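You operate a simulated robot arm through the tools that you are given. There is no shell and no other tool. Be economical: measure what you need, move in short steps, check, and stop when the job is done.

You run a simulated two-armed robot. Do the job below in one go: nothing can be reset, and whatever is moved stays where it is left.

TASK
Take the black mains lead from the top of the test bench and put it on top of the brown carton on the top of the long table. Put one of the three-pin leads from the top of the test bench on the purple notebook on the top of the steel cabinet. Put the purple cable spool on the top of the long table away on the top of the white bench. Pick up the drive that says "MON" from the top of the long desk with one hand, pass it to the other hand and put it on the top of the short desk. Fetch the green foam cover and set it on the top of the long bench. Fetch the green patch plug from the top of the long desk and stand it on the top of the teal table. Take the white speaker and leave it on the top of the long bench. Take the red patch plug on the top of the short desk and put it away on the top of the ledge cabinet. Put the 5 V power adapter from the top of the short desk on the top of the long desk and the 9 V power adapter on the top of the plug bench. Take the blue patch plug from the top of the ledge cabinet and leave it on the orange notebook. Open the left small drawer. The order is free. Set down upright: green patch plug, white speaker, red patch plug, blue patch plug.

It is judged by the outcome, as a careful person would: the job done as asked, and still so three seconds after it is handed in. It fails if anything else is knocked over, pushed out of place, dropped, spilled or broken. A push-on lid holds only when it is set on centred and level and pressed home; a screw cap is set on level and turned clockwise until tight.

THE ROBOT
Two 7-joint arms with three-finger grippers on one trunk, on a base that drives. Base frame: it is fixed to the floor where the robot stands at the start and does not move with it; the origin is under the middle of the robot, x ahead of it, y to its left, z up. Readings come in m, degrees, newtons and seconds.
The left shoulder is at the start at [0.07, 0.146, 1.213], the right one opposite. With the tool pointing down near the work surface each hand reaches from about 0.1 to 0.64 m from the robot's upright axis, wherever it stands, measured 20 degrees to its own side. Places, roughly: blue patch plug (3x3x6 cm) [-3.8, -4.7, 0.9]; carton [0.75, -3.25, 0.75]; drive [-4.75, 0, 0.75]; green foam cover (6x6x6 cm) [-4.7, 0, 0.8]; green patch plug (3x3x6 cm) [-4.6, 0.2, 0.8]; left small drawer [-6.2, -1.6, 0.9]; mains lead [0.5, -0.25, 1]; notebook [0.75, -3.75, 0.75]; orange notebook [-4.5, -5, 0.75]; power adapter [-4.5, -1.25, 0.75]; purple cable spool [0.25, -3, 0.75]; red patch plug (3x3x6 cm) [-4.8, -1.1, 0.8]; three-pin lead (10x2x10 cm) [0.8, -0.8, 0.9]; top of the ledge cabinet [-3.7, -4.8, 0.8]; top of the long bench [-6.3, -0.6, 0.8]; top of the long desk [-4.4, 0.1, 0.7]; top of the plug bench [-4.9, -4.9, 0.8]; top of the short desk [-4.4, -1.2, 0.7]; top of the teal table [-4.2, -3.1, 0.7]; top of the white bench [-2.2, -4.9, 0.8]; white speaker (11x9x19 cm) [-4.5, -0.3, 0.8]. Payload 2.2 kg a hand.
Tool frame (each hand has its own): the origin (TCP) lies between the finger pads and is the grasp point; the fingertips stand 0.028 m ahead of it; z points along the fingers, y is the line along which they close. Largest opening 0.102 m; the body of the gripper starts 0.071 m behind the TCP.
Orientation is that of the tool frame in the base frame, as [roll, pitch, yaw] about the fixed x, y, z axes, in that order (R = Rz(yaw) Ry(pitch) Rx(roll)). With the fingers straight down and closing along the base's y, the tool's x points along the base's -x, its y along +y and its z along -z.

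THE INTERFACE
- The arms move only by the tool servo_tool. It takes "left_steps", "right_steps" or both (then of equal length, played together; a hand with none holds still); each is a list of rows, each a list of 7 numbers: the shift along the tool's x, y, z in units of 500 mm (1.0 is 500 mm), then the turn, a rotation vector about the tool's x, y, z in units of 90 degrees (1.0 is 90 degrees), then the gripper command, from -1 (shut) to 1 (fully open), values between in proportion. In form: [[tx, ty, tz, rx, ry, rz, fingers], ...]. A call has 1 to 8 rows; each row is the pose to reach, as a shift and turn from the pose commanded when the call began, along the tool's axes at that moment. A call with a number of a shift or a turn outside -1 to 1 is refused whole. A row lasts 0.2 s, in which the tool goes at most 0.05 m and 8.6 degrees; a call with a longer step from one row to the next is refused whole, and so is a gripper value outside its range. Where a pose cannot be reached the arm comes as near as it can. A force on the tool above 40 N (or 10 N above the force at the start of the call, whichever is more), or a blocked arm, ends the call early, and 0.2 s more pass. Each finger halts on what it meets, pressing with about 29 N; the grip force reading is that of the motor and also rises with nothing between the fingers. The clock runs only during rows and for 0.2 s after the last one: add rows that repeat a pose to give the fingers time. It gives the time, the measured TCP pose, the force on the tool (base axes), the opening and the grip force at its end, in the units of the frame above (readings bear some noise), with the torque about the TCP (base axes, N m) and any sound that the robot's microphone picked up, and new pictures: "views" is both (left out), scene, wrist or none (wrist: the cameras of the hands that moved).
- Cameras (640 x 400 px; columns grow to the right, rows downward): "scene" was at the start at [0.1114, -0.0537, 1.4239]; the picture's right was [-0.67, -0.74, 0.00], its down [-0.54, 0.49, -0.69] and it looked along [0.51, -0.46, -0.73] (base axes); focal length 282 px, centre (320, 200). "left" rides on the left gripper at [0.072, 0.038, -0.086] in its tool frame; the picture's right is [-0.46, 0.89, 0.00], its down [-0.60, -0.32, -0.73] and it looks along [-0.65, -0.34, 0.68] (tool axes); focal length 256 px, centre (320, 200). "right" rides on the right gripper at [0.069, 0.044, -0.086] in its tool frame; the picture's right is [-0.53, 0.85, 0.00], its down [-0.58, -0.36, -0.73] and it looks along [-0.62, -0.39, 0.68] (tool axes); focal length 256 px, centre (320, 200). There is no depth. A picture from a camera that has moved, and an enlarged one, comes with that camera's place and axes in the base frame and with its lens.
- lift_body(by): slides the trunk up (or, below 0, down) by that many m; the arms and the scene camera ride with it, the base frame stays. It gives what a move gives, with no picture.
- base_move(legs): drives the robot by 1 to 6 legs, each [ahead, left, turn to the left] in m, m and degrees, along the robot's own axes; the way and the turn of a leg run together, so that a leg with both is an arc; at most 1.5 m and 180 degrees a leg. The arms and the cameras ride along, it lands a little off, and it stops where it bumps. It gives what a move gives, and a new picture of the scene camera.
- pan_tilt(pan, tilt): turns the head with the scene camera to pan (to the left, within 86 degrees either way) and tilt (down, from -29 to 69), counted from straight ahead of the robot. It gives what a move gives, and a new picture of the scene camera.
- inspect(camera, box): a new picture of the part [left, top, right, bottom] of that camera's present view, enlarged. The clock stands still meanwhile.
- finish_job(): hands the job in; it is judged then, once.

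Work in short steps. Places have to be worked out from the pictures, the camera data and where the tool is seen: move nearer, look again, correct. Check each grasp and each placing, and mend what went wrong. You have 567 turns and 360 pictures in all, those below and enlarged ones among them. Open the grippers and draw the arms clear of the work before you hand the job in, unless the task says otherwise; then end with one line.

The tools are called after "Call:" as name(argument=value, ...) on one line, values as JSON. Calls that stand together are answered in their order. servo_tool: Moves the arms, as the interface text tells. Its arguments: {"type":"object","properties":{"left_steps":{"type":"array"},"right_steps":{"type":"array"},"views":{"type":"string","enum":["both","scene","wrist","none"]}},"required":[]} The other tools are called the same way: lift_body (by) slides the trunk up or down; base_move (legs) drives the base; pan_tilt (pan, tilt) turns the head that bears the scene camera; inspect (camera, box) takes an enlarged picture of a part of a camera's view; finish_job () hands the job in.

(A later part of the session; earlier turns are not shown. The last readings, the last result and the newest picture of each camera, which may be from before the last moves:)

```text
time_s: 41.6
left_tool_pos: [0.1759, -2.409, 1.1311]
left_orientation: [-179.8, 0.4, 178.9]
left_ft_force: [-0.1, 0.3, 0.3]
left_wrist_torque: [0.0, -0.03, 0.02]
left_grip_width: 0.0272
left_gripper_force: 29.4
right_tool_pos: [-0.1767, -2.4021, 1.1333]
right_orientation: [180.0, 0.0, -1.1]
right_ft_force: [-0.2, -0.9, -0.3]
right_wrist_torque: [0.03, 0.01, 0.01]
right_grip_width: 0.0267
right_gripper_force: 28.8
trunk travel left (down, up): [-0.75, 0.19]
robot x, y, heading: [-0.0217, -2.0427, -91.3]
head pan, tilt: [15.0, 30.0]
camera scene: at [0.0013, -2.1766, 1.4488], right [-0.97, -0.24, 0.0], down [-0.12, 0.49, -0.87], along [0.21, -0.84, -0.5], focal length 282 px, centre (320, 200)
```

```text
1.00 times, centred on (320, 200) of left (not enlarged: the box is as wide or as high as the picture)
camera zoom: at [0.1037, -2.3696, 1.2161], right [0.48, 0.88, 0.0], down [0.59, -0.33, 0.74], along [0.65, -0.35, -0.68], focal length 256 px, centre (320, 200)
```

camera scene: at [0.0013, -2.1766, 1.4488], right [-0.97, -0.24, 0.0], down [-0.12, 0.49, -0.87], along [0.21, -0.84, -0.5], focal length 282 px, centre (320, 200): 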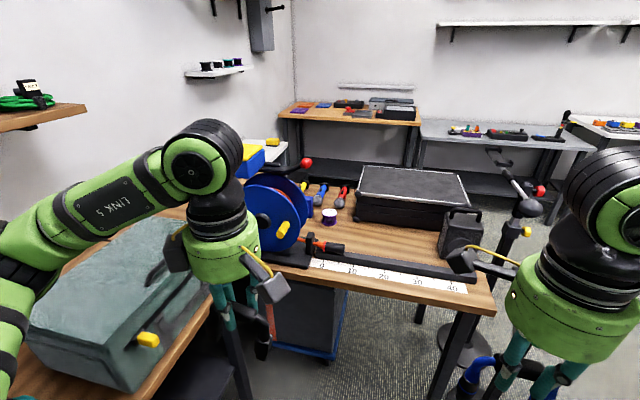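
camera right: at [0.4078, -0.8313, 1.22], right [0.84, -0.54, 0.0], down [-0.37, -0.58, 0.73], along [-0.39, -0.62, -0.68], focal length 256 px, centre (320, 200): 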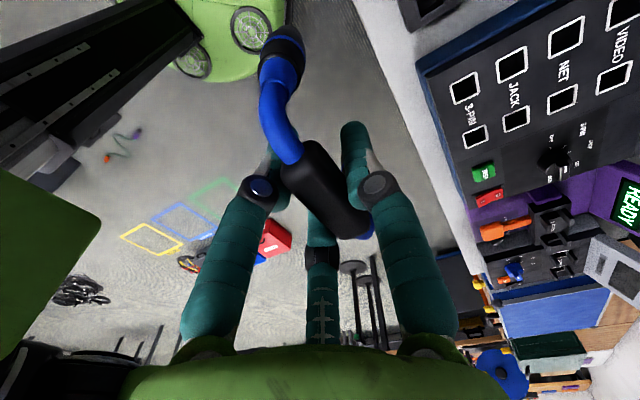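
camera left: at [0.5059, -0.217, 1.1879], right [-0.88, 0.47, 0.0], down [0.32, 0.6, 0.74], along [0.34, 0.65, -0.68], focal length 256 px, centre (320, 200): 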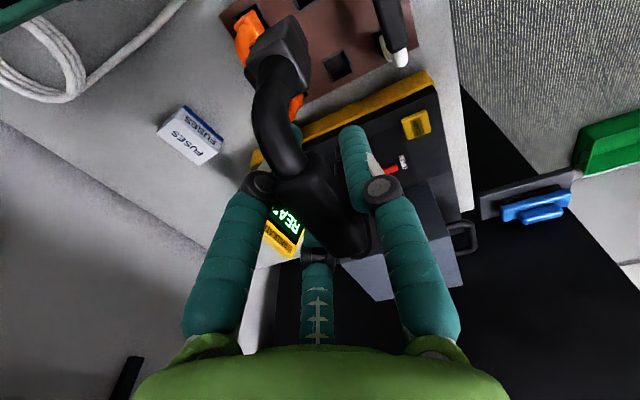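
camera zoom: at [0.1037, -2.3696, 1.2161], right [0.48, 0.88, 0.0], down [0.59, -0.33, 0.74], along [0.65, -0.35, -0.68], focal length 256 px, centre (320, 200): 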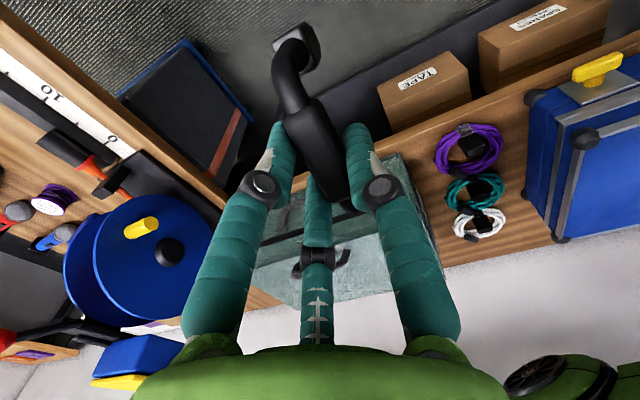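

Spool seen at about (0.2, -3.17). The carton must be behind the drum; I raise the trunk and look left over it.

Call:
lift_body(by=0.18)

Call:
pan_tilt(pan=32, tilt=30)

```text
time_s: 43.6
left_tool_pos: [0.1767, -2.4087, 1.3116]
left_orientation: [-179.8, 0.4, 178.9]
left_ft_force: [-0.2, 0.2, -0.8]
left_wrist_torque: [-0.02, 0.01, 0.02]
left_grip_width: 0.0271
left_gripper_force: 29.0
right_tool_pos: [-0.177, -2.4017, 1.3129]
right_orientation: [180.0, 0.1, -1.1]
right_ft_force: [0.3, 0.5, -0.3]
right_wrist_torque: [-0.01, 0.0, -0.02]
right_grip_width: 0.0266
right_gripper_force: 29.3
trunk travel left (down, up): [-0.93, 0.01]
robot x, y, heading: [-0.0209, -2.0391, -91.4]
head pan, tilt: [15.0, 30.0]
```

```text
time_s: 44.4
left_tool_pos: [0.1748, -2.4096, 1.3116]
left_orientation: [-179.8, 0.4, 178.9]
left_ft_force: [-0.1, -0.7, -1.2]
left_wrist_torque: [-0.02, 0.01, 0.03]
left_grip_width: 0.027
left_gripper_force: 29.1
right_tool_pos: [-0.1772, -2.4027, 1.313]
right_orientation: [-180.0, -0.1, -1.1]
right_ft_force: [0.5, 0.2, -1.6]
right_wrist_torque: [0.0, 0.0, 0.02]
right_grip_width: 0.0269
right_gripper_force: 29.3
trunk travel left (down, up): [-0.93, 0.01]
robot x, y, heading: [-0.0202, -2.0416, -91.1]
head pan, tilt: [32.0, 30.0]
camera scene: at [0.0261, -2.1666, 1.6288], right [-0.86, -0.51, 0.0], down [-0.26, 0.43, -0.87], along [0.44, -0.74, -0.5], focal length 282 px, centre (320, 200)
```

scene: 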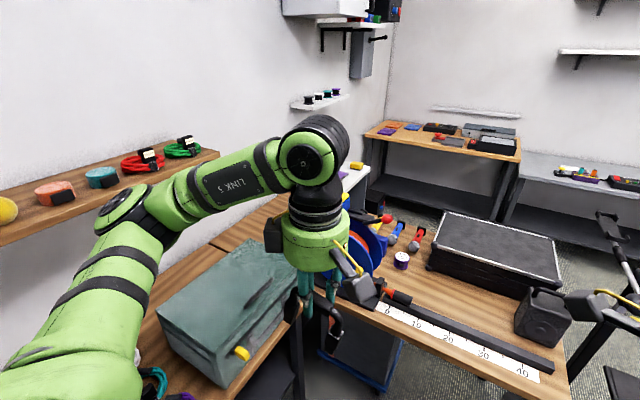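

The arm hides the corner; I drive ahead 0.3 m and use the left wrist camera, which looks that way.

Call:
base_move(legs=[[0.3, 0.0, 0]])

Call:
inspect(camera="left", box=[0, 0, 640, 400])

```text
time_s: 46.5
left_tool_pos: [0.1669, -2.705, 1.3125]
left_orientation: [-179.7, 0.4, 178.6]
left_ft_force: [-0.4, 0.4, -1.2]
left_wrist_torque: [-0.04, 0.0, -0.03]
left_grip_width: 0.0269
left_gripper_force: 29.7
right_tool_pos: [-0.1847, -2.6971, 1.3148]
right_orientation: [179.8, 0.0, -1.5]
right_ft_force: [0.0, -0.2, -1.4]
right_wrist_torque: [-0.04, 0.03, 0.0]
right_grip_width: 0.0268
right_gripper_force: 28.7
trunk travel left (down, up): [-0.93, 0.01]
robot x, y, heading: [-0.0265, -2.3365, -91.7]
head pan, tilt: [32.0, 30.0]
camera scene: at [0.0189, -2.4619, 1.6292], right [-0.86, -0.51, 0.0], down [-0.25, 0.43, -0.87], along [0.44, -0.75, -0.5], focal length 282 px, centre (320, 200)
```

scene: 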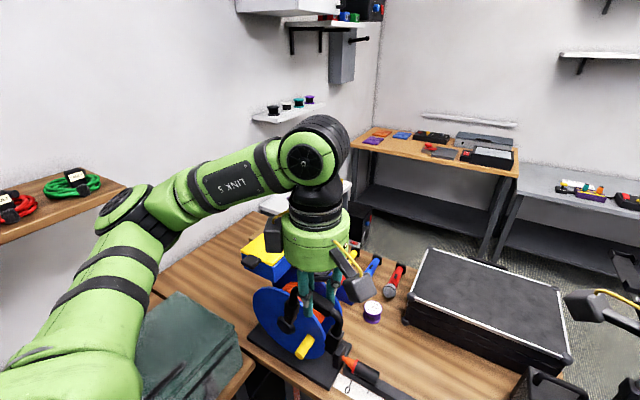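

```text
1.00 times, centred on (320, 200) of left (not enlarged: the box is as wide or as high as the picture)
camera zoom: at [0.0955, -2.6659, 1.3969], right [0.49, 0.87, 0.0], down [0.59, -0.33, 0.74], along [0.64, -0.36, -0.68], focal length 256 px, centre (320, 200)
```

zoom: 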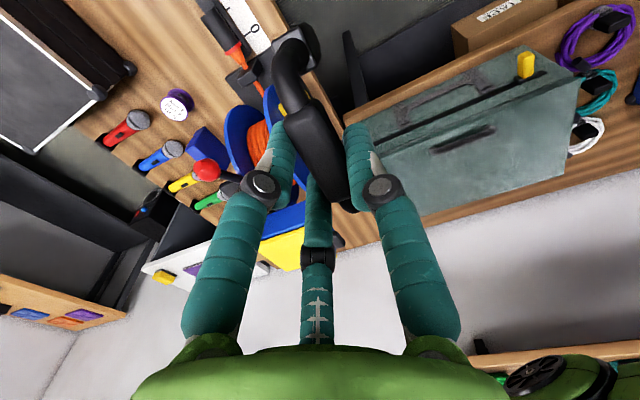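

The corner at (0.75,-3.25) is still hidden by the left hand. I swing both hands to the robot's right to clear the view.

Call:
servo_tool(left_steps=[[0.083, 0, 0, 0, 0, 0, -1], [0.166, 0, 0, 0, 0, 0, -1], [0.25, 0, 0, 0, 0, 0, -1], [0.333, 0, 0, 0, 0, 0, -1], [0.416, 0, 0, 0, 0, 0, -1]], right_steps=[[-0.083, 0, 0, 0, 0, 0, -1], [-0.166, 0, 0, 0, 0, 0, -1], [-0.25, 0, 0, 0, 0, 0, -1], [-0.333, 0, 0, 0, 0, 0, -1], [-0.416, 0, 0, 0, 0, 0, -1]], views="scene")

```text
time_s: 47.7
left_tool_pos: [-0.0471, -2.7018, 1.3112]
left_orientation: [-179.8, 0.7, 178.6]
left_ft_force: [-2.0, 0.5, -1.4]
left_wrist_torque: [-0.03, -0.05, -0.01]
left_grip_width: 0.0271
left_gripper_force: 28.7
right_tool_pos: [-0.3987, -2.6929, 1.314]
right_orientation: [179.9, -0.3, -1.5]
right_ft_force: [-0.5, -0.3, -1.4]
right_wrist_torque: [-0.02, -0.05, -0.02]
right_grip_width: 0.0268
right_gripper_force: 29.2
trunk travel left (down, up): [-0.93, 0.01]
robot x, y, heading: [-0.0296, -2.3372, -91.0]
head pan, tilt: [32.0, 30.0]
camera scene: at [0.0113, -2.4637, 1.6292], right [-0.86, -0.51, 0.0], down [-0.25, 0.43, -0.87], along [0.44, -0.75, -0.5], focal length 282 px, centre (320, 200)
```

scene: 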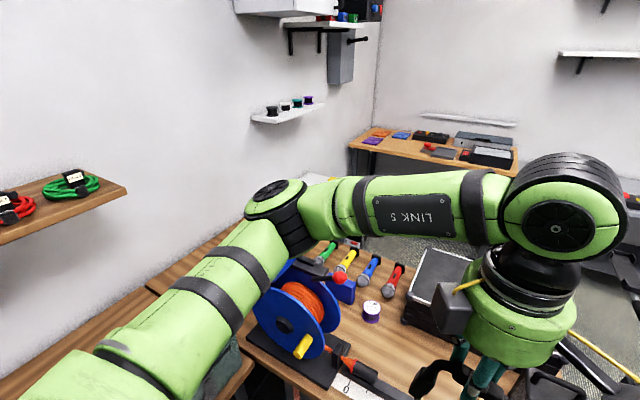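

Call:
inspect(camera="left", box=[80, 100, 440, 325])

Call:
inspect(camera="scene", box=[220, 160, 460, 310])

```text
1.78 times, centred on (260, 212) of left
camera zoom: at [-0.1197, -2.6629, 1.395], right [0.49, 0.87, 0.0], down [0.59, -0.33, 0.74], along [0.65, -0.36, -0.67], focal length 455 px, centre (427, 178)
```

zoom: 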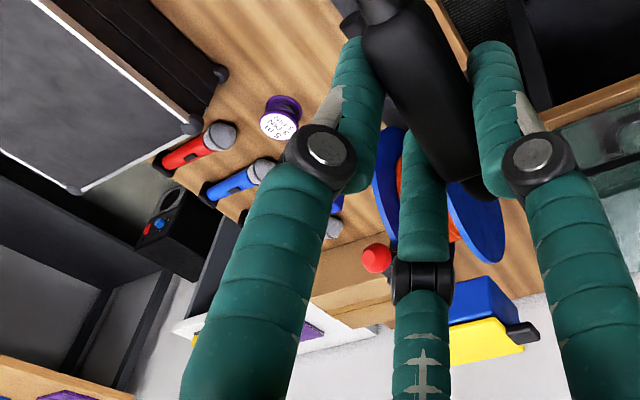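

```text
2.67 times, centred on (340, 235) of scene
camera zoom: at [0.0113, -2.4637, 1.6292], right [-0.86, -0.51, 0.0], down [-0.25, 0.43, -0.87], along [0.44, -0.75, -0.5], focal length 752 px, centre (267, 107)
```

zoom: 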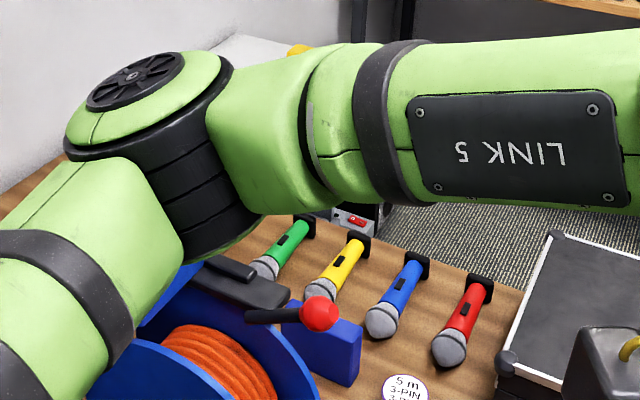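

The brown carton lies near (0.6, -3.27) with the white-topped steel cabinet and a purple notebook behind it; both are best reached from the aisle behind the table. I'll drive round: back, west, south, then east along y≈-4.

Call:
base_move(legs=[[-0.9, 0, 0], [0, 0, -89], [1.4, 0, 0], [0.9, 0, 0]])

Call:
pan_tilt(pan=60, tilt=20)

```text
time_s: 67.3
left_tool_pos: [-2.7059, -1.3701, 1.3119]
left_orientation: [-179.8, 0.4, 88.4]
left_ft_force: [-0.5, -0.1, -1.8]
left_wrist_torque: [0.0, 0.01, -0.02]
left_grip_width: 0.0269
left_gripper_force: 29.3
right_tool_pos: [-2.6949, -1.0197, 1.315]
right_orientation: [179.9, 0.1, -91.5]
right_ft_force: [0.9, -0.1, -1.5]
right_wrist_torque: [0.0, 0.0, 0.01]
right_grip_width: 0.0271
right_gripper_force: 28.8
trunk travel left (down, up): [-0.93, 0.01]
robot x, y, heading: [-2.3391, -1.3848, 178.1]
head pan, tilt: [32.0, 30.0]
camera scene: at [-2.4652, -1.4286, 1.629], right [-0.51, 0.86, 0.0], down [0.43, 0.25, -0.87], along [-0.75, -0.44, -0.5], focal length 282 px, centre (320, 200)
```

scene: 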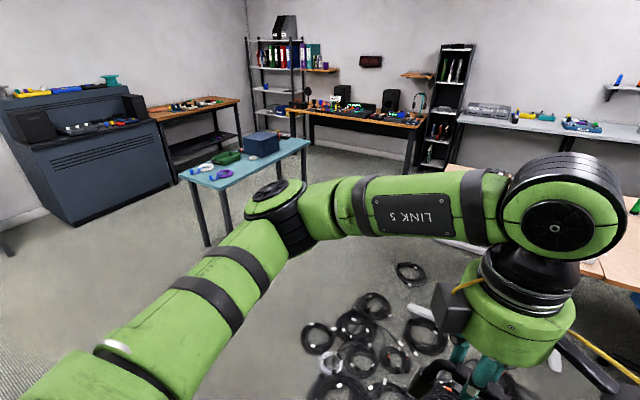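

```text
time_s: 68.3
left_tool_pos: [-2.7081, -1.3691, 1.3111]
left_orientation: [-179.8, 0.4, 88.4]
left_ft_force: [-0.6, -0.4, -1.5]
left_wrist_torque: [-0.01, 0.03, -0.01]
left_grip_width: 0.0271
left_gripper_force: 28.7
right_tool_pos: [-2.6968, -1.0187, 1.3144]
right_orientation: [-180.0, 0.0, -91.6]
right_ft_force: [-1.2, 0.6, -1.7]
right_wrist_torque: [0.03, -0.03, 0.03]
right_grip_width: 0.027
right_gripper_force: 28.4
trunk travel left (down, up): [-0.93, 0.01]
robot x, y, heading: [-2.3413, -1.3838, 178.4]
head pan, tilt: [60.0, 20.0]
camera scene: at [-2.4383, -1.4619, 1.6448], right [-0.85, 0.53, 0.0], down [0.18, 0.29, -0.94], along [-0.49, -0.8, -0.34], focal length 282 px, centre (320, 200)
```

scene: 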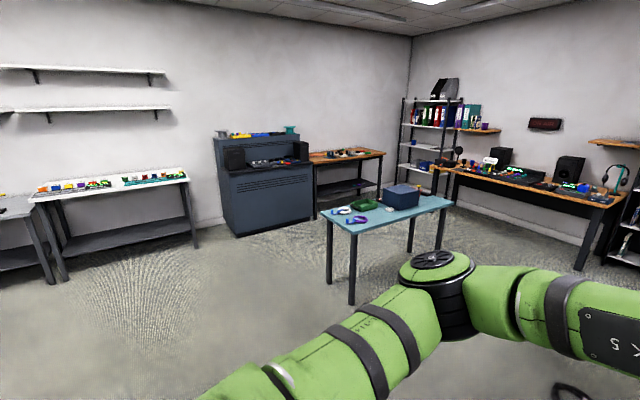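

Clear way south. I drive down to y≈-4.0 and turn to face east.

Call:
base_move(legs=[[0, 0, 91.5], [1.4, 0, 0], [1.2, 0, 0], [0, 0, 90], [1.3, 0, 0]])

Call:
pan_tilt(pan=0, tilt=25)

```text
time_s: 94.8
left_tool_pos: [-0.6404, -3.9544, 1.3102]
left_orientation: [-179.7, 0.3, -88.7]
left_ft_force: [-0.4, -0.6, -1.8]
left_wrist_torque: [-0.03, -0.01, 0.0]
left_grip_width: 0.0271
left_gripper_force: 28.6
right_tool_pos: [-0.6337, -4.3054, 1.3149]
right_orientation: [179.9, 0.0, 91.2]
right_ft_force: [0.2, 0.0, -0.7]
right_wrist_torque: [-0.02, 0.01, 0.01]
right_grip_width: 0.0268
right_gripper_force: 29.2
trunk travel left (down, up): [-0.93, 0.01]
robot x, y, heading: [-1.0051, -3.9602, 1.5]
head pan, tilt: [60.0, 20.0]
camera scene: at [-0.9109, -3.8765, 1.645], right [0.88, -0.48, 0.0], down [-0.16, -0.3, -0.94], along [0.45, 0.82, -0.34], focal length 282 px, centre (320, 200)
```

scene: 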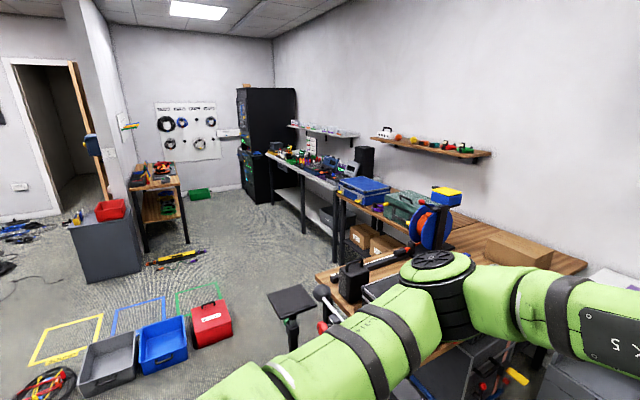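

```text
time_s: 96.1
left_tool_pos: [-0.6399, -3.9543, 1.3121]
left_orientation: [-179.9, 0.4, -88.6]
left_ft_force: [-0.1, -0.4, -2.0]
left_wrist_torque: [-0.01, -0.03, 0.03]
left_grip_width: 0.0272
left_gripper_force: 29.1
right_tool_pos: [-0.633, -4.3068, 1.3165]
right_orientation: [-180.0, 0.0, 91.3]
right_ft_force: [0.2, -0.4, -1.4]
right_wrist_torque: [-0.01, -0.02, 0.03]
right_grip_width: 0.0266
right_gripper_force: 29.0
trunk travel left (down, up): [-0.93, 0.01]
robot x, y, heading: [-1.0072, -3.9593, 1.0]
head pan, tilt: [0.0, 25.0]
camera scene: at [-0.8625, -3.956, 1.6368], right [0.02, -1.0, 0.0], down [-0.42, -0.01, -0.91], along [0.91, 0.02, -0.42], focal length 282 px, centre (320, 200)
```

scene: 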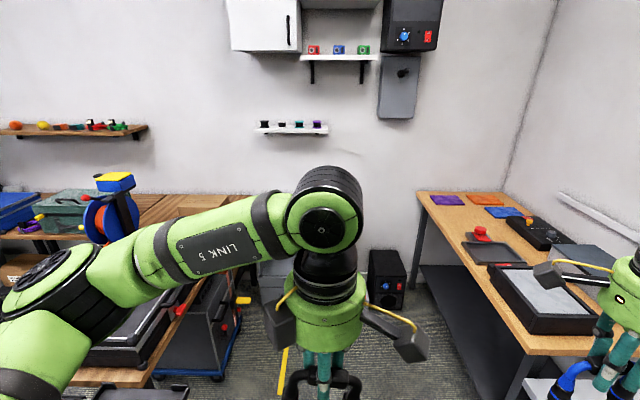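

I bring both arms back to centre and drive on east 0.85 m.

Call:
servo_tool(left_steps=[[-0.083, 0, 0, 0, 0, 0, -1], [-0.166, 0, 0, 0, 0, 0, -1], [-0.25, 0, 0, 0, 0, 0, -1], [-0.333, 0, 0, 0, 0, 0, -1], [-0.416, 0, 0, 0, 0, 0, -1]], right_steps=[[0.083, 0, 0, 0, 0, 0, -1], [0.166, 0, 0, 0, 0, 0, -1], [0.25, 0, 0, 0, 0, 0, -1], [0.333, 0, 0, 0, 0, 0, -1], [0.416, 0, 0, 0, 0, 0, -1]], views="none")

Call:
base_move(legs=[[0.85, 0, -1]])

Call:
pan_tilt(pan=35, tilt=40)

```text
time_s: 97.3
left_tool_pos: [-0.6467, -3.7395, 1.3125]
left_orientation: [-179.8, 0.1, -88.7]
left_ft_force: [0.9, 1.2, -1.6]
left_wrist_torque: [-0.08, 0.02, -0.03]
left_grip_width: 0.0273
left_gripper_force: 28.8
right_tool_pos: [-0.6353, -4.0914, 1.3159]
right_orientation: [179.9, 0.3, 91.2]
right_ft_force: [-0.4, 0.3, -1.5]
right_wrist_torque: [-0.08, 0.0, 0.0]
right_grip_width: 0.0268
right_gripper_force: 29.0
trunk travel left (down, up): [-0.93, 0.01]
robot x, y, heading: [-1.007, -3.9599, 1.3]
head pan, tilt: [0.0, 25.0]
```

```text
time_s: 101.8
left_tool_pos: [0.2134, -3.7301, 1.3138]
left_orientation: [-179.7, 0.4, -89.0]
left_ft_force: [-0.2, 0.1, -1.0]
left_wrist_torque: [-0.03, -0.06, 0.03]
left_grip_width: 0.0272
left_gripper_force: 28.6
right_tool_pos: [0.2211, -4.0826, 1.3151]
right_orientation: [179.9, 0.0, 91.0]
right_ft_force: [0.1, 0.0, -1.4]
right_wrist_torque: [-0.03, 0.0, -0.02]
right_grip_width: 0.0267
right_gripper_force: 28.9
trunk travel left (down, up): [-0.93, 0.01]
robot x, y, heading: [-0.1533, -3.9402, 1.1]
head pan, tilt: [0.0, 25.0]
camera scene: at [-0.0056, -3.9393, 1.637], right [0.02, -1.0, 0.0], down [-0.42, -0.01, -0.91], along [0.91, 0.02, -0.42], focal length 282 px, centre (320, 200)
```

scene: 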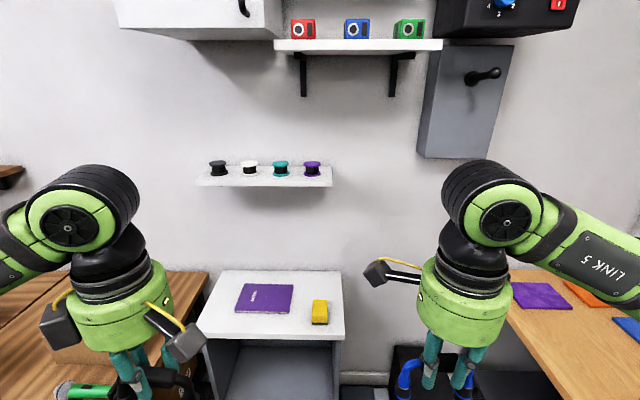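

```text
time_s: 102.8
left_tool_pos: [0.2147, -3.7305, 1.3123]
left_orientation: [-179.8, 0.3, -89.0]
left_ft_force: [0.1, 0.3, -1.7]
left_wrist_torque: [-0.01, 0.0, 0.01]
left_grip_width: 0.0272
left_gripper_force: 28.9
right_tool_pos: [0.2228, -4.083, 1.3154]
right_orientation: [180.0, -0.1, 91.1]
right_ft_force: [0.1, -0.6, -1.0]
right_wrist_torque: [0.03, -0.03, -0.01]
right_grip_width: 0.0269
right_gripper_force: 29.2
trunk travel left (down, up): [-0.93, 0.01]
robot x, y, heading: [-0.1506, -3.9409, 0.9]
head pan, tilt: [35.0, 40.0]
camera scene: at [-0.0268, -3.891, 1.6135], right [0.59, -0.81, 0.0], down [-0.52, -0.38, -0.77], along [0.62, 0.45, -0.64], focal length 282 px, centre (320, 200)
```

scene: 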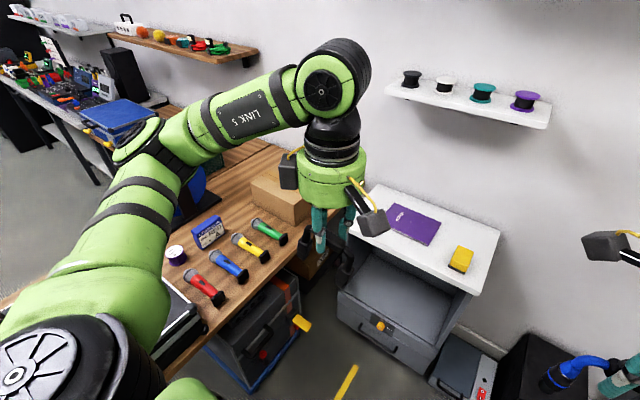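

Clear view now: carton top ≈ (0.61,-3.22), notebook ≈ (0.89,-3.70). I drive to about (0.3,-3.8) and turn 39° left so both lie in reach of the respective hands.

Call:
base_move(legs=[[0.45, 0.12, 0], [0, 0, 39]])

Call:
pan_tilt(pan=10, tilt=50)

```text
time_s: 107.4
left_tool_pos: [0.4369, -3.419, 1.3134]
left_orientation: [-179.8, 0.4, -49.3]
left_ft_force: [-0.7, -0.4, -1.0]
left_wrist_torque: [0.02, 0.03, 0.0]
left_grip_width: 0.0268
left_gripper_force: 29.4
right_tool_pos: [0.6679, -3.6848, 1.3149]
right_orientation: [180.0, 0.0, 130.6]
right_ft_force: [-0.4, -0.5, -1.6]
right_wrist_torque: [0.02, 0.0, 0.01]
right_grip_width: 0.0269
right_gripper_force: 28.8
trunk travel left (down, up): [-0.93, 0.01]
robot x, y, heading: [0.2925, -3.8159, 40.7]
head pan, tilt: [35.0, 40.0]
camera scene: at [0.3526, -3.6981, 1.6135], right [0.97, -0.25, 0.0], down [-0.16, -0.62, -0.77], along [0.19, 0.74, -0.64], focal length 282 px, centre (320, 200)
```

scene: 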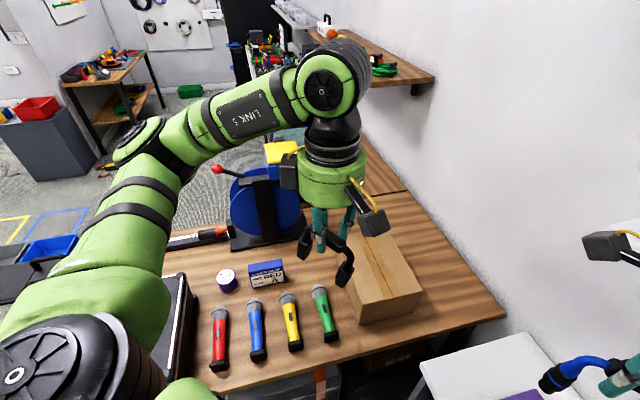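

```text
time_s: 108.3
left_tool_pos: [0.4347, -3.4186, 1.313]
left_orientation: [-179.7, 0.4, -49.2]
left_ft_force: [-0.3, -0.7, -1.1]
left_wrist_torque: [0.02, -0.04, -0.03]
left_grip_width: 0.0269
left_gripper_force: 29.3
right_tool_pos: [0.6664, -3.6835, 1.3153]
right_orientation: [-180.0, 0.0, 130.7]
right_ft_force: [0.5, 0.7, -1.6]
right_wrist_torque: [-0.04, -0.02, -0.04]
right_grip_width: 0.0267
right_gripper_force: 28.9
trunk travel left (down, up): [-0.93, 0.01]
robot x, y, heading: [0.2902, -3.8126, 40.7]
head pan, tilt: [10.0, 50.0]
camera scene: at [0.3794, -3.7197, 1.5993], right [0.77, -0.63, 0.0], down [-0.48, -0.59, -0.64], along [0.41, 0.5, -0.77], focal length 282 px, centre (320, 200)
```

scene: 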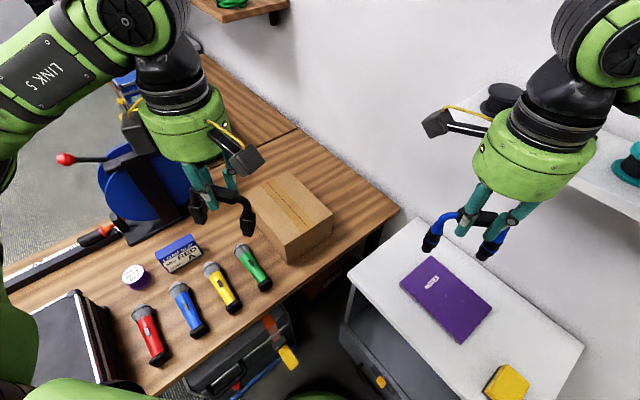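

Carton top centre ≈ (0.672,-3.21), notebook centre ≈ (0.88,-3.71). I edge the base 6 cm ahead to get comfortable reach.

Call:
base_move(legs=[[0.06, 0, 0]])

```text
time_s: 109.3
left_tool_pos: [0.4714, -3.388, 1.316]
left_orientation: [-179.2, 0.4, -49.3]
left_ft_force: [-1.1, 0.0, -1.3]
left_wrist_torque: [0.08, -0.1, 0.02]
left_grip_width: 0.027
left_gripper_force: 29.3
right_tool_pos: [0.7036, -3.6531, 1.3192]
right_orientation: [179.4, 0.0, 130.7]
right_ft_force: [-1.3, -0.9, -1.5]
right_wrist_torque: [0.09, -0.09, 0.01]
right_grip_width: 0.0268
right_gripper_force: 29.3
trunk travel left (down, up): [-0.93, 0.01]
robot x, y, heading: [0.3353, -3.7735, 40.6]
head pan, tilt: [10.0, 50.0]
camera scene: at [0.4138, -3.6909, 1.6005], right [0.77, -0.63, 0.0], down [-0.48, -0.59, -0.65], along [0.41, 0.5, -0.76], focal length 282 px, centre (320, 200)
```

scene: 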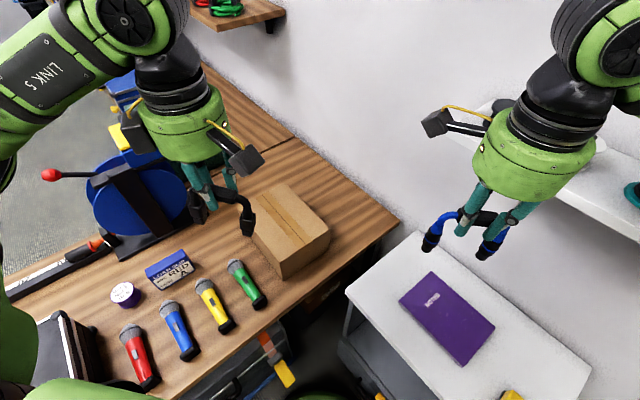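

Call:
servo_tool(left_steps=[[0, -0.08, 0, 0, 0, 0, -1], [0, -0.16, 0, 0, 0, 0, -1], [0, -0.24, 0, 0, 0, 0, -1], [0, -0.32, 0, 0, 0, 0, -1], [0, -0.4, 0, 0, 0, 0, -1], [0, -0.485, 0, 0, 0, 0, -1]], right_steps=[[0, -0.08, 0, 0, 0, 0, -1], [0, -0.08, 0, 0, 0, 0, -1], [0, -0.08, 0, 0, 0, 0, -1], [0, -0.08, 0, 0, 0, 0, -1], [0, -0.08, 0, 0, 0, 0, -1], [0, -0.08, 0, 0, 0, 0, -1]], views="none")

Call:
lift_body(by=-0.2)

Call:
pan_tilt(pan=15, tilt=45)

```text
time_s: 110.7
left_tool_pos: [0.6665, -3.2232, 1.3141]
left_orientation: [-179.8, 0.6, -49.5]
left_ft_force: [0.1, 0.0, -1.9]
left_wrist_torque: [-0.04, 0.02, 0.03]
left_grip_width: 0.0272
left_gripper_force: 28.5
right_tool_pos: [0.6853, -3.6749, 1.3155]
right_orientation: [-180.0, -0.1, 130.8]
right_ft_force: [0.0, -1.0, -1.4]
right_wrist_torque: [-0.02, 0.04, -0.06]
right_grip_width: 0.0269
right_gripper_force: 28.6
trunk travel left (down, up): [-0.93, 0.01]
robot x, y, heading: [0.3398, -3.7756, 40.7]
head pan, tilt: [10.0, 50.0]
```

```text
time_s: 112.9
left_tool_pos: [0.6643, -3.2218, 1.1132]
left_orientation: [-179.7, 0.3, -49.4]
left_ft_force: [0.3, 0.0, -0.4]
left_wrist_torque: [0.0, 0.0, 0.06]
left_grip_width: 0.0272
left_gripper_force: 29.2
right_tool_pos: [0.6828, -3.6745, 1.1153]
right_orientation: [-180.0, 0.1, 130.7]
right_ft_force: [0.5, 0.0, -0.7]
right_wrist_torque: [0.02, -0.01, -0.03]
right_grip_width: 0.027
right_gripper_force: 29.2
trunk travel left (down, up): [-0.73, 0.21]
robot x, y, heading: [0.3353, -3.775, 40.7]
head pan, tilt: [10.0, 50.0]
```

```text
time_s: 113.5
left_tool_pos: [0.6656, -3.2225, 1.1124]
left_orientation: [-179.9, 0.4, -49.4]
left_ft_force: [0.0, 0.0, -0.2]
left_wrist_torque: [0.04, 0.0, -0.01]
left_grip_width: 0.0273
left_gripper_force: 28.5
right_tool_pos: [0.6826, -3.6737, 1.1161]
right_orientation: [-180.0, -0.1, 130.7]
right_ft_force: [0.1, -0.4, -1.8]
right_wrist_torque: [-0.01, 0.01, 0.03]
right_grip_width: 0.0268
right_gripper_force: 28.8
trunk travel left (down, up): [-0.73, 0.21]
robot x, y, heading: [0.3349, -3.7709, 40.9]
head pan, tilt: [15.0, 45.0]
camera scene: at [0.4223, -3.6742, 1.4061], right [0.83, -0.56, 0.0], down [-0.4, -0.58, -0.71], along [0.4, 0.58, -0.71], focal length 282 px, centre (320, 200)
```

scene: 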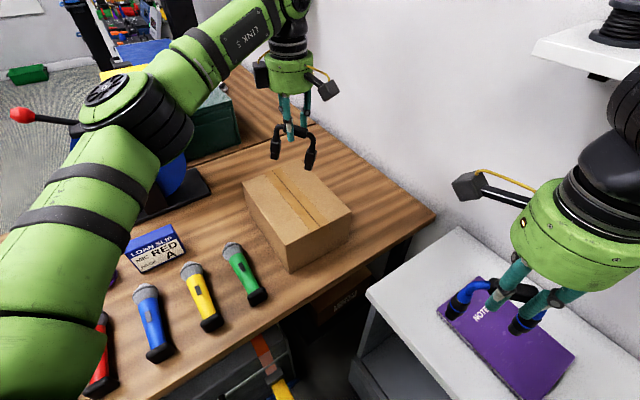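

Carton spans x 0.58–0.76, y −3.32…−3.06, top at ≈0.87. The black lead is nearly centred; I lower to just above contact.

Call:
servo_tool(left_steps=[[-0.012, -0.013, 0.08, 0, 0, 0, -1], [-0.024, -0.026, 0.16, 0, 0, 0, -1], [-0.024, -0.026, 0.22, 0, 0, 0, -1], [-0.024, -0.026, 0.25, 0, 0, 0, -1]], views="scene")

Call:
inspect(camera="scene", box=[220, 80, 380, 280])

```text
time_s: 114.3
left_tool_pos: [0.6634, -3.2024, 1.0261]
left_orientation: [-179.0, 0.3, -49.1]
left_ft_force: [-6.3, -3.8, 9.3]
left_wrist_torque: [-0.77, 0.58, -0.32]
left_grip_width: 0.0274
left_gripper_force: 29.1
right_tool_pos: [0.6806, -3.6744, 1.1165]
right_orientation: [179.8, 0.0, 130.7]
right_ft_force: [0.3, -0.2, -0.8]
right_wrist_torque: [0.0, 0.02, -0.04]
right_grip_width: 0.0269
right_gripper_force: 28.8
trunk travel left (down, up): [-0.73, 0.21]
robot x, y, heading: [0.3355, -3.7739, 40.6]
head pan, tilt: [15.0, 45.0]
stopped in row 3 (left hand): the force on the tool passed its limit at 47 N (the readings are from after the stop); the commanded pose is now the measured one
camera scene: at [0.4189, -3.676, 1.4065], right [0.83, -0.56, 0.0], down [-0.4, -0.58, -0.71], along [0.4, 0.59, -0.71], focal length 282 px, centre (320, 200)
```

scene: 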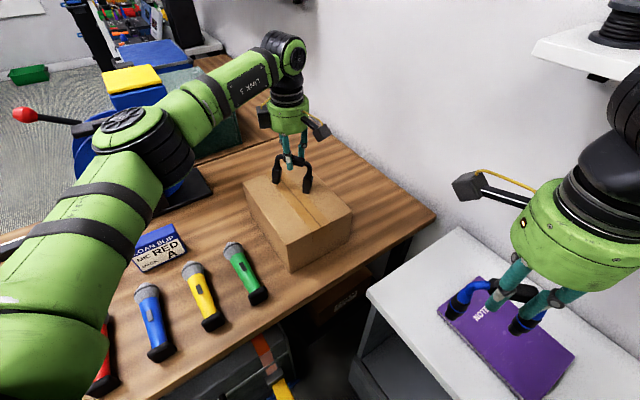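

```text
2.00 times, centred on (300, 180) of scene
camera zoom: at [0.4189, -3.676, 1.4065], right [0.83, -0.56, 0.0], down [-0.4, -0.58, -0.71], along [0.4, 0.59, -0.71], focal length 564 px, centre (360, 240)
```

zoom: 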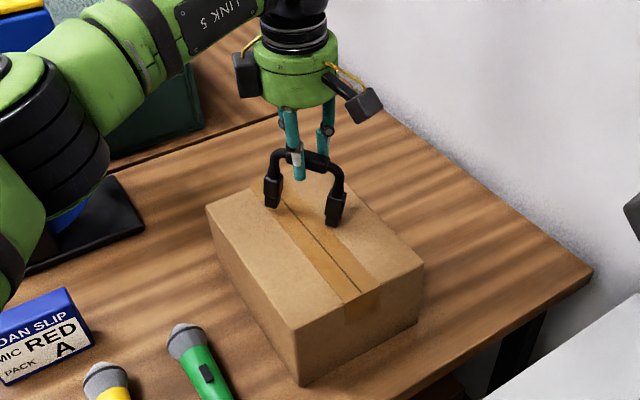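

Contact came at TCP 1.026, so the carton top is about 0.92 and its centre nearer (0.634,-3.247). I raise a little, draw 4.5 cm toward centre, then set down gently.

Call:
servo_tool(left_steps=[[0, 0, -0.03, 0, 0, 0, -1], [0, 0.05, -0.03, 0, 0, 0, -1], [0, 0.09, -0.03, 0, 0, 0, -1], [0, 0.09, -0.015, 0, 0, 0, -1], [0, 0.09, -0.006, 0, 0, 0, -1], [0, 0.09, -0.003, 0, 0, 0, -1]], views="none")

Call:
inspect(camera="scene", box=[220, 80, 380, 280])

```text
time_s: 115.7
left_tool_pos: [0.6316, -3.231, 1.0261]
left_orientation: [-179.0, 0.2, -49.1]
left_ft_force: [-0.9, 0.2, 2.9]
left_wrist_torque: [-0.19, -0.02, -0.02]
left_grip_width: 0.027
left_gripper_force: 29.2
right_tool_pos: [0.6818, -3.6741, 1.1157]
right_orientation: [179.9, 0.1, 130.8]
right_ft_force: [-0.4, 0.4, -0.3]
right_wrist_torque: [-0.01, 0.02, -0.01]
right_grip_width: 0.0266
right_gripper_force: 29.0
trunk travel left (down, up): [-0.73, 0.21]
robot x, y, heading: [0.3347, -3.7726, 40.8]
head pan, tilt: [15.0, 45.0]
```

```text
2.00 times, centred on (300, 180) of scene
camera zoom: at [0.4208, -3.6747, 1.4064], right [0.83, -0.56, 0.0], down [-0.4, -0.58, -0.71], along [0.4, 0.58, -0.71], focal length 564 px, centre (360, 240)
```

zoom: 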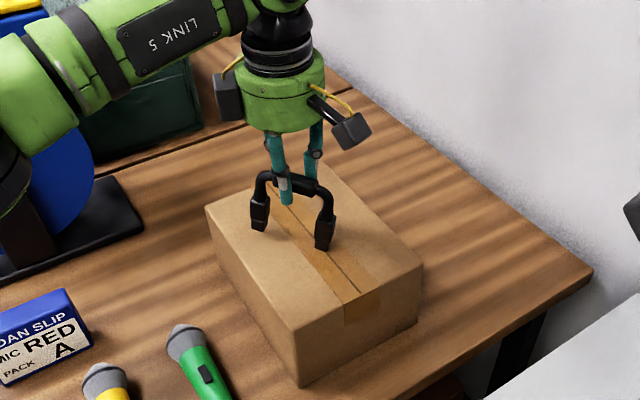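

Ends are resting on the carton. I release and rise slowly.

Call:
servo_tool(left_steps=[[0, 0, 0, 0, 0, 0, -0.3], [0, 0, 0, 0, 0, 0, -0.2], [0, 0, 0, 0, 0, 0, -0.1], [0, 0, -0.04, 0, 0, 0, 0], [0, 0, -0.1, 0, 0, 0, 0], [0, 0, -0.18, 0, 0, 0, 0], [0, 0, -0.26, 0, 0, 0, 0]], views="none")

Call:
inspect(camera="scene", box=[220, 80, 380, 280])

```text
time_s: 117.3
left_tool_pos: [0.6312, -3.2348, 1.1562]
left_orientation: [-179.0, 0.3, -49.3]
left_ft_force: [0.5, -1.1, 0.3]
left_wrist_torque: [0.02, -0.04, 0.03]
left_grip_width: 0.0514
left_gripper_force: 0.0
right_tool_pos: [0.6823, -3.675, 1.1171]
right_orientation: [179.8, 0.1, 130.8]
right_ft_force: [-0.7, -0.1, -1.1]
right_wrist_torque: [0.02, -0.02, -0.01]
right_grip_width: 0.0268
right_gripper_force: 29.0
trunk travel left (down, up): [-0.73, 0.21]
robot x, y, heading: [0.3349, -3.7745, 40.6]
head pan, tilt: [15.0, 45.0]
```

```text
2.00 times, centred on (300, 180) of scene
camera zoom: at [0.4213, -3.6756, 1.4063], right [0.83, -0.56, 0.0], down [-0.4, -0.58, -0.71], along [0.4, 0.58, -0.71], focal length 564 px, centre (360, 240)
```

zoom: 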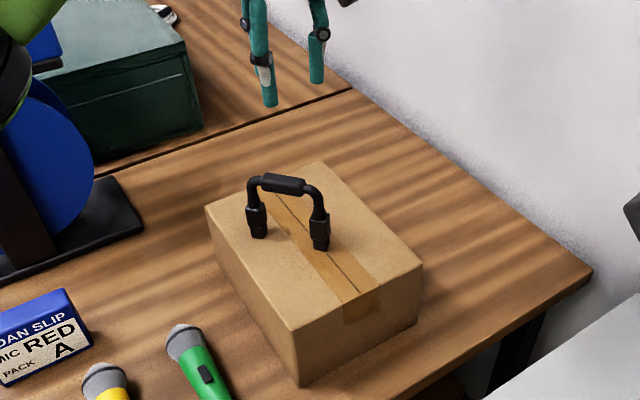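

The black lead stands on the carton. Now the right hand: I come in over the cabinet's front part and descend below the wall shelf's level before going forward over the notebook (x 0.815–0.97, y −3.60…−3.815).

Call:
servo_tool(right_steps=[[-0.064, 0.035, 0, 0, 0, 0, -1], [-0.128, 0.069, 0.06, 0, 0, 0, -1], [-0.128, 0.069, 0.14, 0, 0, 0, -1], [-0.128, 0.069, 0.22, 0, 0, 0, -1], [-0.128, 0.069, 0.3, 0, 0, 0, -1], [-0.128, 0.069, 0.38, 0, 0, 0, -1]], views="none")

Call:
pan_tilt(pan=-30, tilt=45)

```text
time_s: 118.7
left_tool_pos: [0.6334, -3.2331, 1.1567]
left_orientation: [-179.0, 0.4, -49.2]
left_ft_force: [-0.2, 0.9, -0.2]
left_wrist_torque: [0.0, 0.0, 0.0]
left_grip_width: 0.0512
left_gripper_force: 0.0
right_tool_pos: [0.749, -3.6997, 0.9262]
right_orientation: [179.9, 0.1, 130.9]
right_ft_force: [0.4, -0.4, -1.4]
right_wrist_torque: [-0.01, 0.02, 0.03]
right_grip_width: 0.0268
right_gripper_force: 28.8
trunk travel left (down, up): [-0.73, 0.21]
robot x, y, heading: [0.3336, -3.7712, 40.7]
head pan, tilt: [15.0, 45.0]
```

```text
time_s: 119.8
left_tool_pos: [0.6317, -3.2341, 1.1553]
left_orientation: [-179.0, 0.3, -49.2]
left_ft_force: [-0.5, -0.5, 0.1]
left_wrist_torque: [-0.02, 0.01, 0.03]
left_grip_width: 0.0507
left_gripper_force: 0.1
right_tool_pos: [0.7497, -3.6998, 0.9276]
right_orientation: [-179.9, -0.1, 130.7]
right_ft_force: [0.3, 0.7, -0.9]
right_wrist_torque: [0.02, -0.01, 0.03]
right_grip_width: 0.0268
right_gripper_force: 28.7
trunk travel left (down, up): [-0.73, 0.21]
robot x, y, heading: [0.3328, -3.7776, 40.9]
head pan, tilt: [-30.0, 45.0]
camera scene: at [0.4555, -3.726, 1.4062], right [0.19, -0.98, 0.0], down [-0.69, -0.13, -0.71], along [0.69, 0.13, -0.71], focal length 282 px, centre (320, 200)
```

scene: 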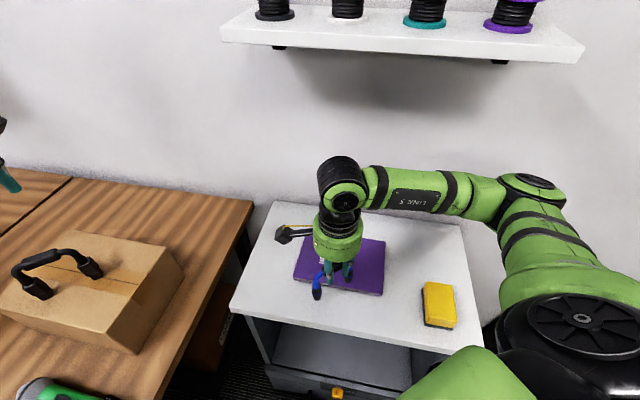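

Plenty of clearance. I move forward over the notebook and lower toward contact.

Call:
servo_tool(right_steps=[[-0.06, 0.054, 0, 0, 0, 0, -1], [-0.12, 0.108, 0, 0, 0, 0, -1], [-0.18, 0.162, 0, 0, 0, 0, -1], [-0.18, 0.162, 0.03, 0, 0, 0, -1], [-0.18, 0.162, 0.05, 0, 0, 0, -1], [-0.18, 0.162, 0.07, 0, 0, 0, -1], [-0.18, 0.162, 0.08, 0, 0, 0, -1]], views="scene")

```text
time_s: 121.1
left_tool_pos: [0.6292, -3.2352, 1.1581]
left_orientation: [-179.0, 0.2, -49.2]
left_ft_force: [0.6, 0.1, 0.2]
left_wrist_torque: [-0.01, 0.03, 0.02]
left_grip_width: 0.0511
left_gripper_force: 0.1
right_tool_pos: [0.8714, -3.7157, 0.9097]
right_orientation: [178.9, -0.1, 130.7]
right_ft_force: [-9.4, -10.8, 26.8]
right_wrist_torque: [0.09, 1.43, 0.5]
right_grip_width: 0.0271
right_gripper_force: 29.4
trunk travel left (down, up): [-0.73, 0.21]
robot x, y, heading: [0.3361, -3.7755, 40.3]
head pan, tilt: [-30.0, 45.0]
stopped in row 6 (right hand): the force on the tool passed its limit at 46 N (the readings are from after the stop); the commanded pose is now the measured one
camera scene: at [0.452, -3.7285, 1.4069], right [0.18, -0.98, 0.0], down [-0.69, -0.13, -0.71], along [0.7, 0.13, -0.71], focal length 282 px, centre (320, 200)
```

scene: 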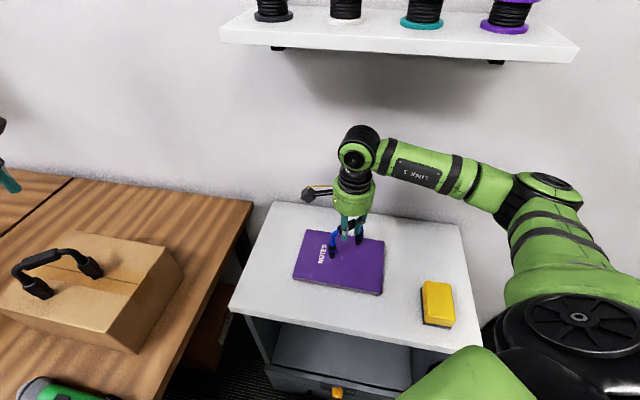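

Contact: the cabinet surface is a little higher than guessed, so the lead is toward the back of the notebook. I raise, shift 3.5 cm back and set down again.

Call:
servo_tool(right_steps=[[0, 0, -0.03, 0, 0, 0, -1], [0.023, -0.026, -0.03, 0, 0, 0, -1], [0.046, -0.053, -0.03, 0, 0, 0, -1], [0.046, -0.053, -0.012, 0, 0, 0, -1], [0.046, -0.053, -0.004, 0, 0, 0, -1], [0.046, -0.053, -0.002, 0, 0, 0, -1]], views="none")

Call:
inspect(camera="scene", box=[260, 110, 420, 310])

```text
time_s: 122.5
left_tool_pos: [0.6308, -3.235, 1.1581]
left_orientation: [-178.8, 0.2, -49.3]
left_ft_force: [-0.6, 0.0, 1.1]
left_wrist_torque: [0.0, 0.0, 0.02]
left_grip_width: 0.051
left_gripper_force: 0.1
right_tool_pos: [0.8372, -3.7153, 0.9094]
right_orientation: [178.6, 0.1, 130.4]
right_ft_force: [0.6, -5.7, 22.4]
right_wrist_torque: [0.22, 0.58, 0.09]
right_grip_width: 0.027
right_gripper_force: 29.0
trunk travel left (down, up): [-0.73, 0.21]
robot x, y, heading: [0.3364, -3.7738, 40.7]
head pan, tilt: [-30.0, 45.0]
```

```text
2.00 times, centred on (340, 210) of scene
camera zoom: at [0.4526, -3.7283, 1.4069], right [0.18, -0.98, 0.0], down [-0.69, -0.13, -0.71], along [0.7, 0.13, -0.71], focal length 564 px, centre (280, 180)
```

zoom: 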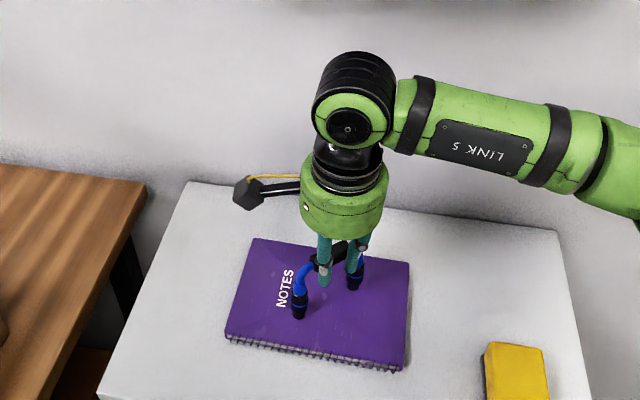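

Well placed on the notebook. I relieve 2 mm, release, and rise.

Call:
servo_tool(right_steps=[[0, 0, -0.004, 0, 0, 0, -1], [0, 0, -0.004, 0, 0, 0, -0.3], [0, 0, -0.004, 0, 0, 0, -0.15], [0, 0, -0.004, 0, 0, 0, 0], [0, 0, -0.05, 0, 0, 0, 0], [0, 0, -0.13, 0, 0, 0, 0], [0.03, -0.03, -0.2, 0, 0, 0, 0], [0.08, -0.08, -0.25, 0, 0, 0, 0]], views="none")

Call:
inspect(camera="scene", box=[240, 110, 440, 310])

```text
time_s: 124.3
left_tool_pos: [0.63, -3.2331, 1.1567]
left_orientation: [-179.0, 0.2, -49.2]
left_ft_force: [-1.0, 0.3, -0.4]
left_wrist_torque: [-0.05, -0.01, 0.0]
left_grip_width: 0.051
left_gripper_force: 0.0
right_tool_pos: [0.7803, -3.7123, 1.0311]
right_orientation: [179.0, 0.1, 130.5]
right_ft_force: [-0.1, 0.6, -0.3]
right_wrist_torque: [0.0, -0.04, 0.0]
right_grip_width: 0.0509
right_gripper_force: 0.1
trunk travel left (down, up): [-0.73, 0.21]
robot x, y, heading: [0.3369, -3.7754, 40.8]
head pan, tilt: [-30.0, 45.0]
```

```text
2.00 times, centred on (340, 210) of scene
camera zoom: at [0.4539, -3.7257, 1.4063], right [0.19, -0.98, 0.0], down [-0.69, -0.13, -0.71], along [0.7, 0.13, -0.71], focal length 564 px, centre (280, 180)
```

zoom: 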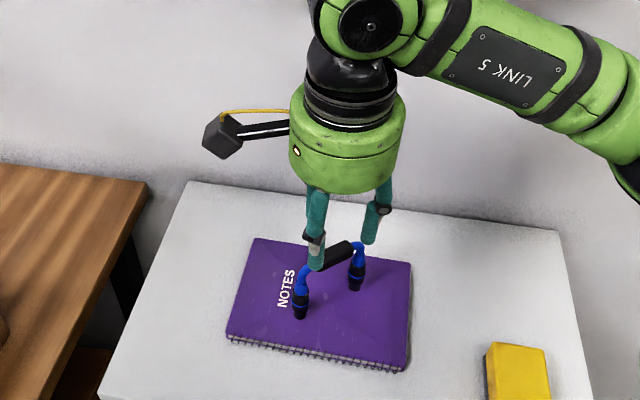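

Both leads are placed. Next the spool at about (0.19,-3.085). I retract both hands, and look down at the table edge and cart to judge how near the base may go.

Call:
servo_tool(left_steps=[[0, 0.06, -0.05, 0, 0, 0, 0], [0, 0.14, -0.1, 0, 0, 0, 0], [0, 0.22, -0.1, 0, 0, 0, 0.5], [0, 0.3, -0.1, 0, 0, 0, 1], [0, 0.38, -0.1, 0, 0, 0, 1]], right_steps=[[0, 0, -0.08, 0, 0, 0, 0], [0.04, -0.04, -0.16, 0, 0, 0, 0], [0.04, -0.1, -0.24, 0, 0, 0, 0], [0.04, -0.18, -0.24, 0, 0, 0, 0], [0.04, -0.26, -0.24, 0, 0, 0, 0]], views="none")

Call:
pan_tilt(pan=45, tilt=65)

```text
time_s: 125.5
left_tool_pos: [0.486, -3.3608, 1.2036]
left_orientation: [-178.9, 0.3, -49.2]
left_ft_force: [-0.8, -0.2, 0.2]
left_wrist_torque: [0.04, 0.01, 0.0]
left_grip_width: 0.1019
left_gripper_force: 0.0
right_tool_pos: [0.6649, -3.784, 1.1478]
right_orientation: [178.8, 0.0, 130.3]
right_ft_force: [-0.6, 0.2, -0.1]
right_wrist_torque: [0.02, -0.09, -0.01]
right_grip_width: 0.0509
right_gripper_force: 0.1
trunk travel left (down, up): [-0.73, 0.21]
robot x, y, heading: [0.3367, -3.7735, 40.8]
head pan, tilt: [-30.0, 45.0]
```

```text
time_s: 127.0
left_tool_pos: [0.4889, -3.3592, 1.2013]
left_orientation: [-179.0, 0.3, -49.2]
left_ft_force: [0.0, -0.9, 0.0]
left_wrist_torque: [0.01, 0.02, -0.03]
left_grip_width: 0.1019
left_gripper_force: 0.0
right_tool_pos: [0.6693, -3.7818, 1.1484]
right_orientation: [178.9, 0.0, 130.4]
right_ft_force: [0.6, -0.3, 0.4]
right_wrist_torque: [0.01, -0.01, 0.01]
right_grip_width: 0.0511
right_gripper_force: 0.1
trunk travel left (down, up): [-0.73, 0.21]
robot x, y, heading: [0.3316, -3.7741, 40.8]
head pan, tilt: [45.0, 65.0]
camera scene: at [0.3802, -3.6809, 1.3812], right [1.0, -0.08, 0.0], down [-0.07, -0.9, -0.42], along [0.03, 0.42, -0.91], focal length 282 px, centre (320, 200)
```

scene: 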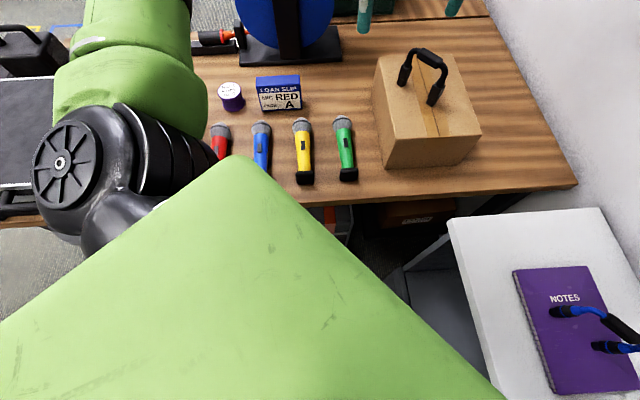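

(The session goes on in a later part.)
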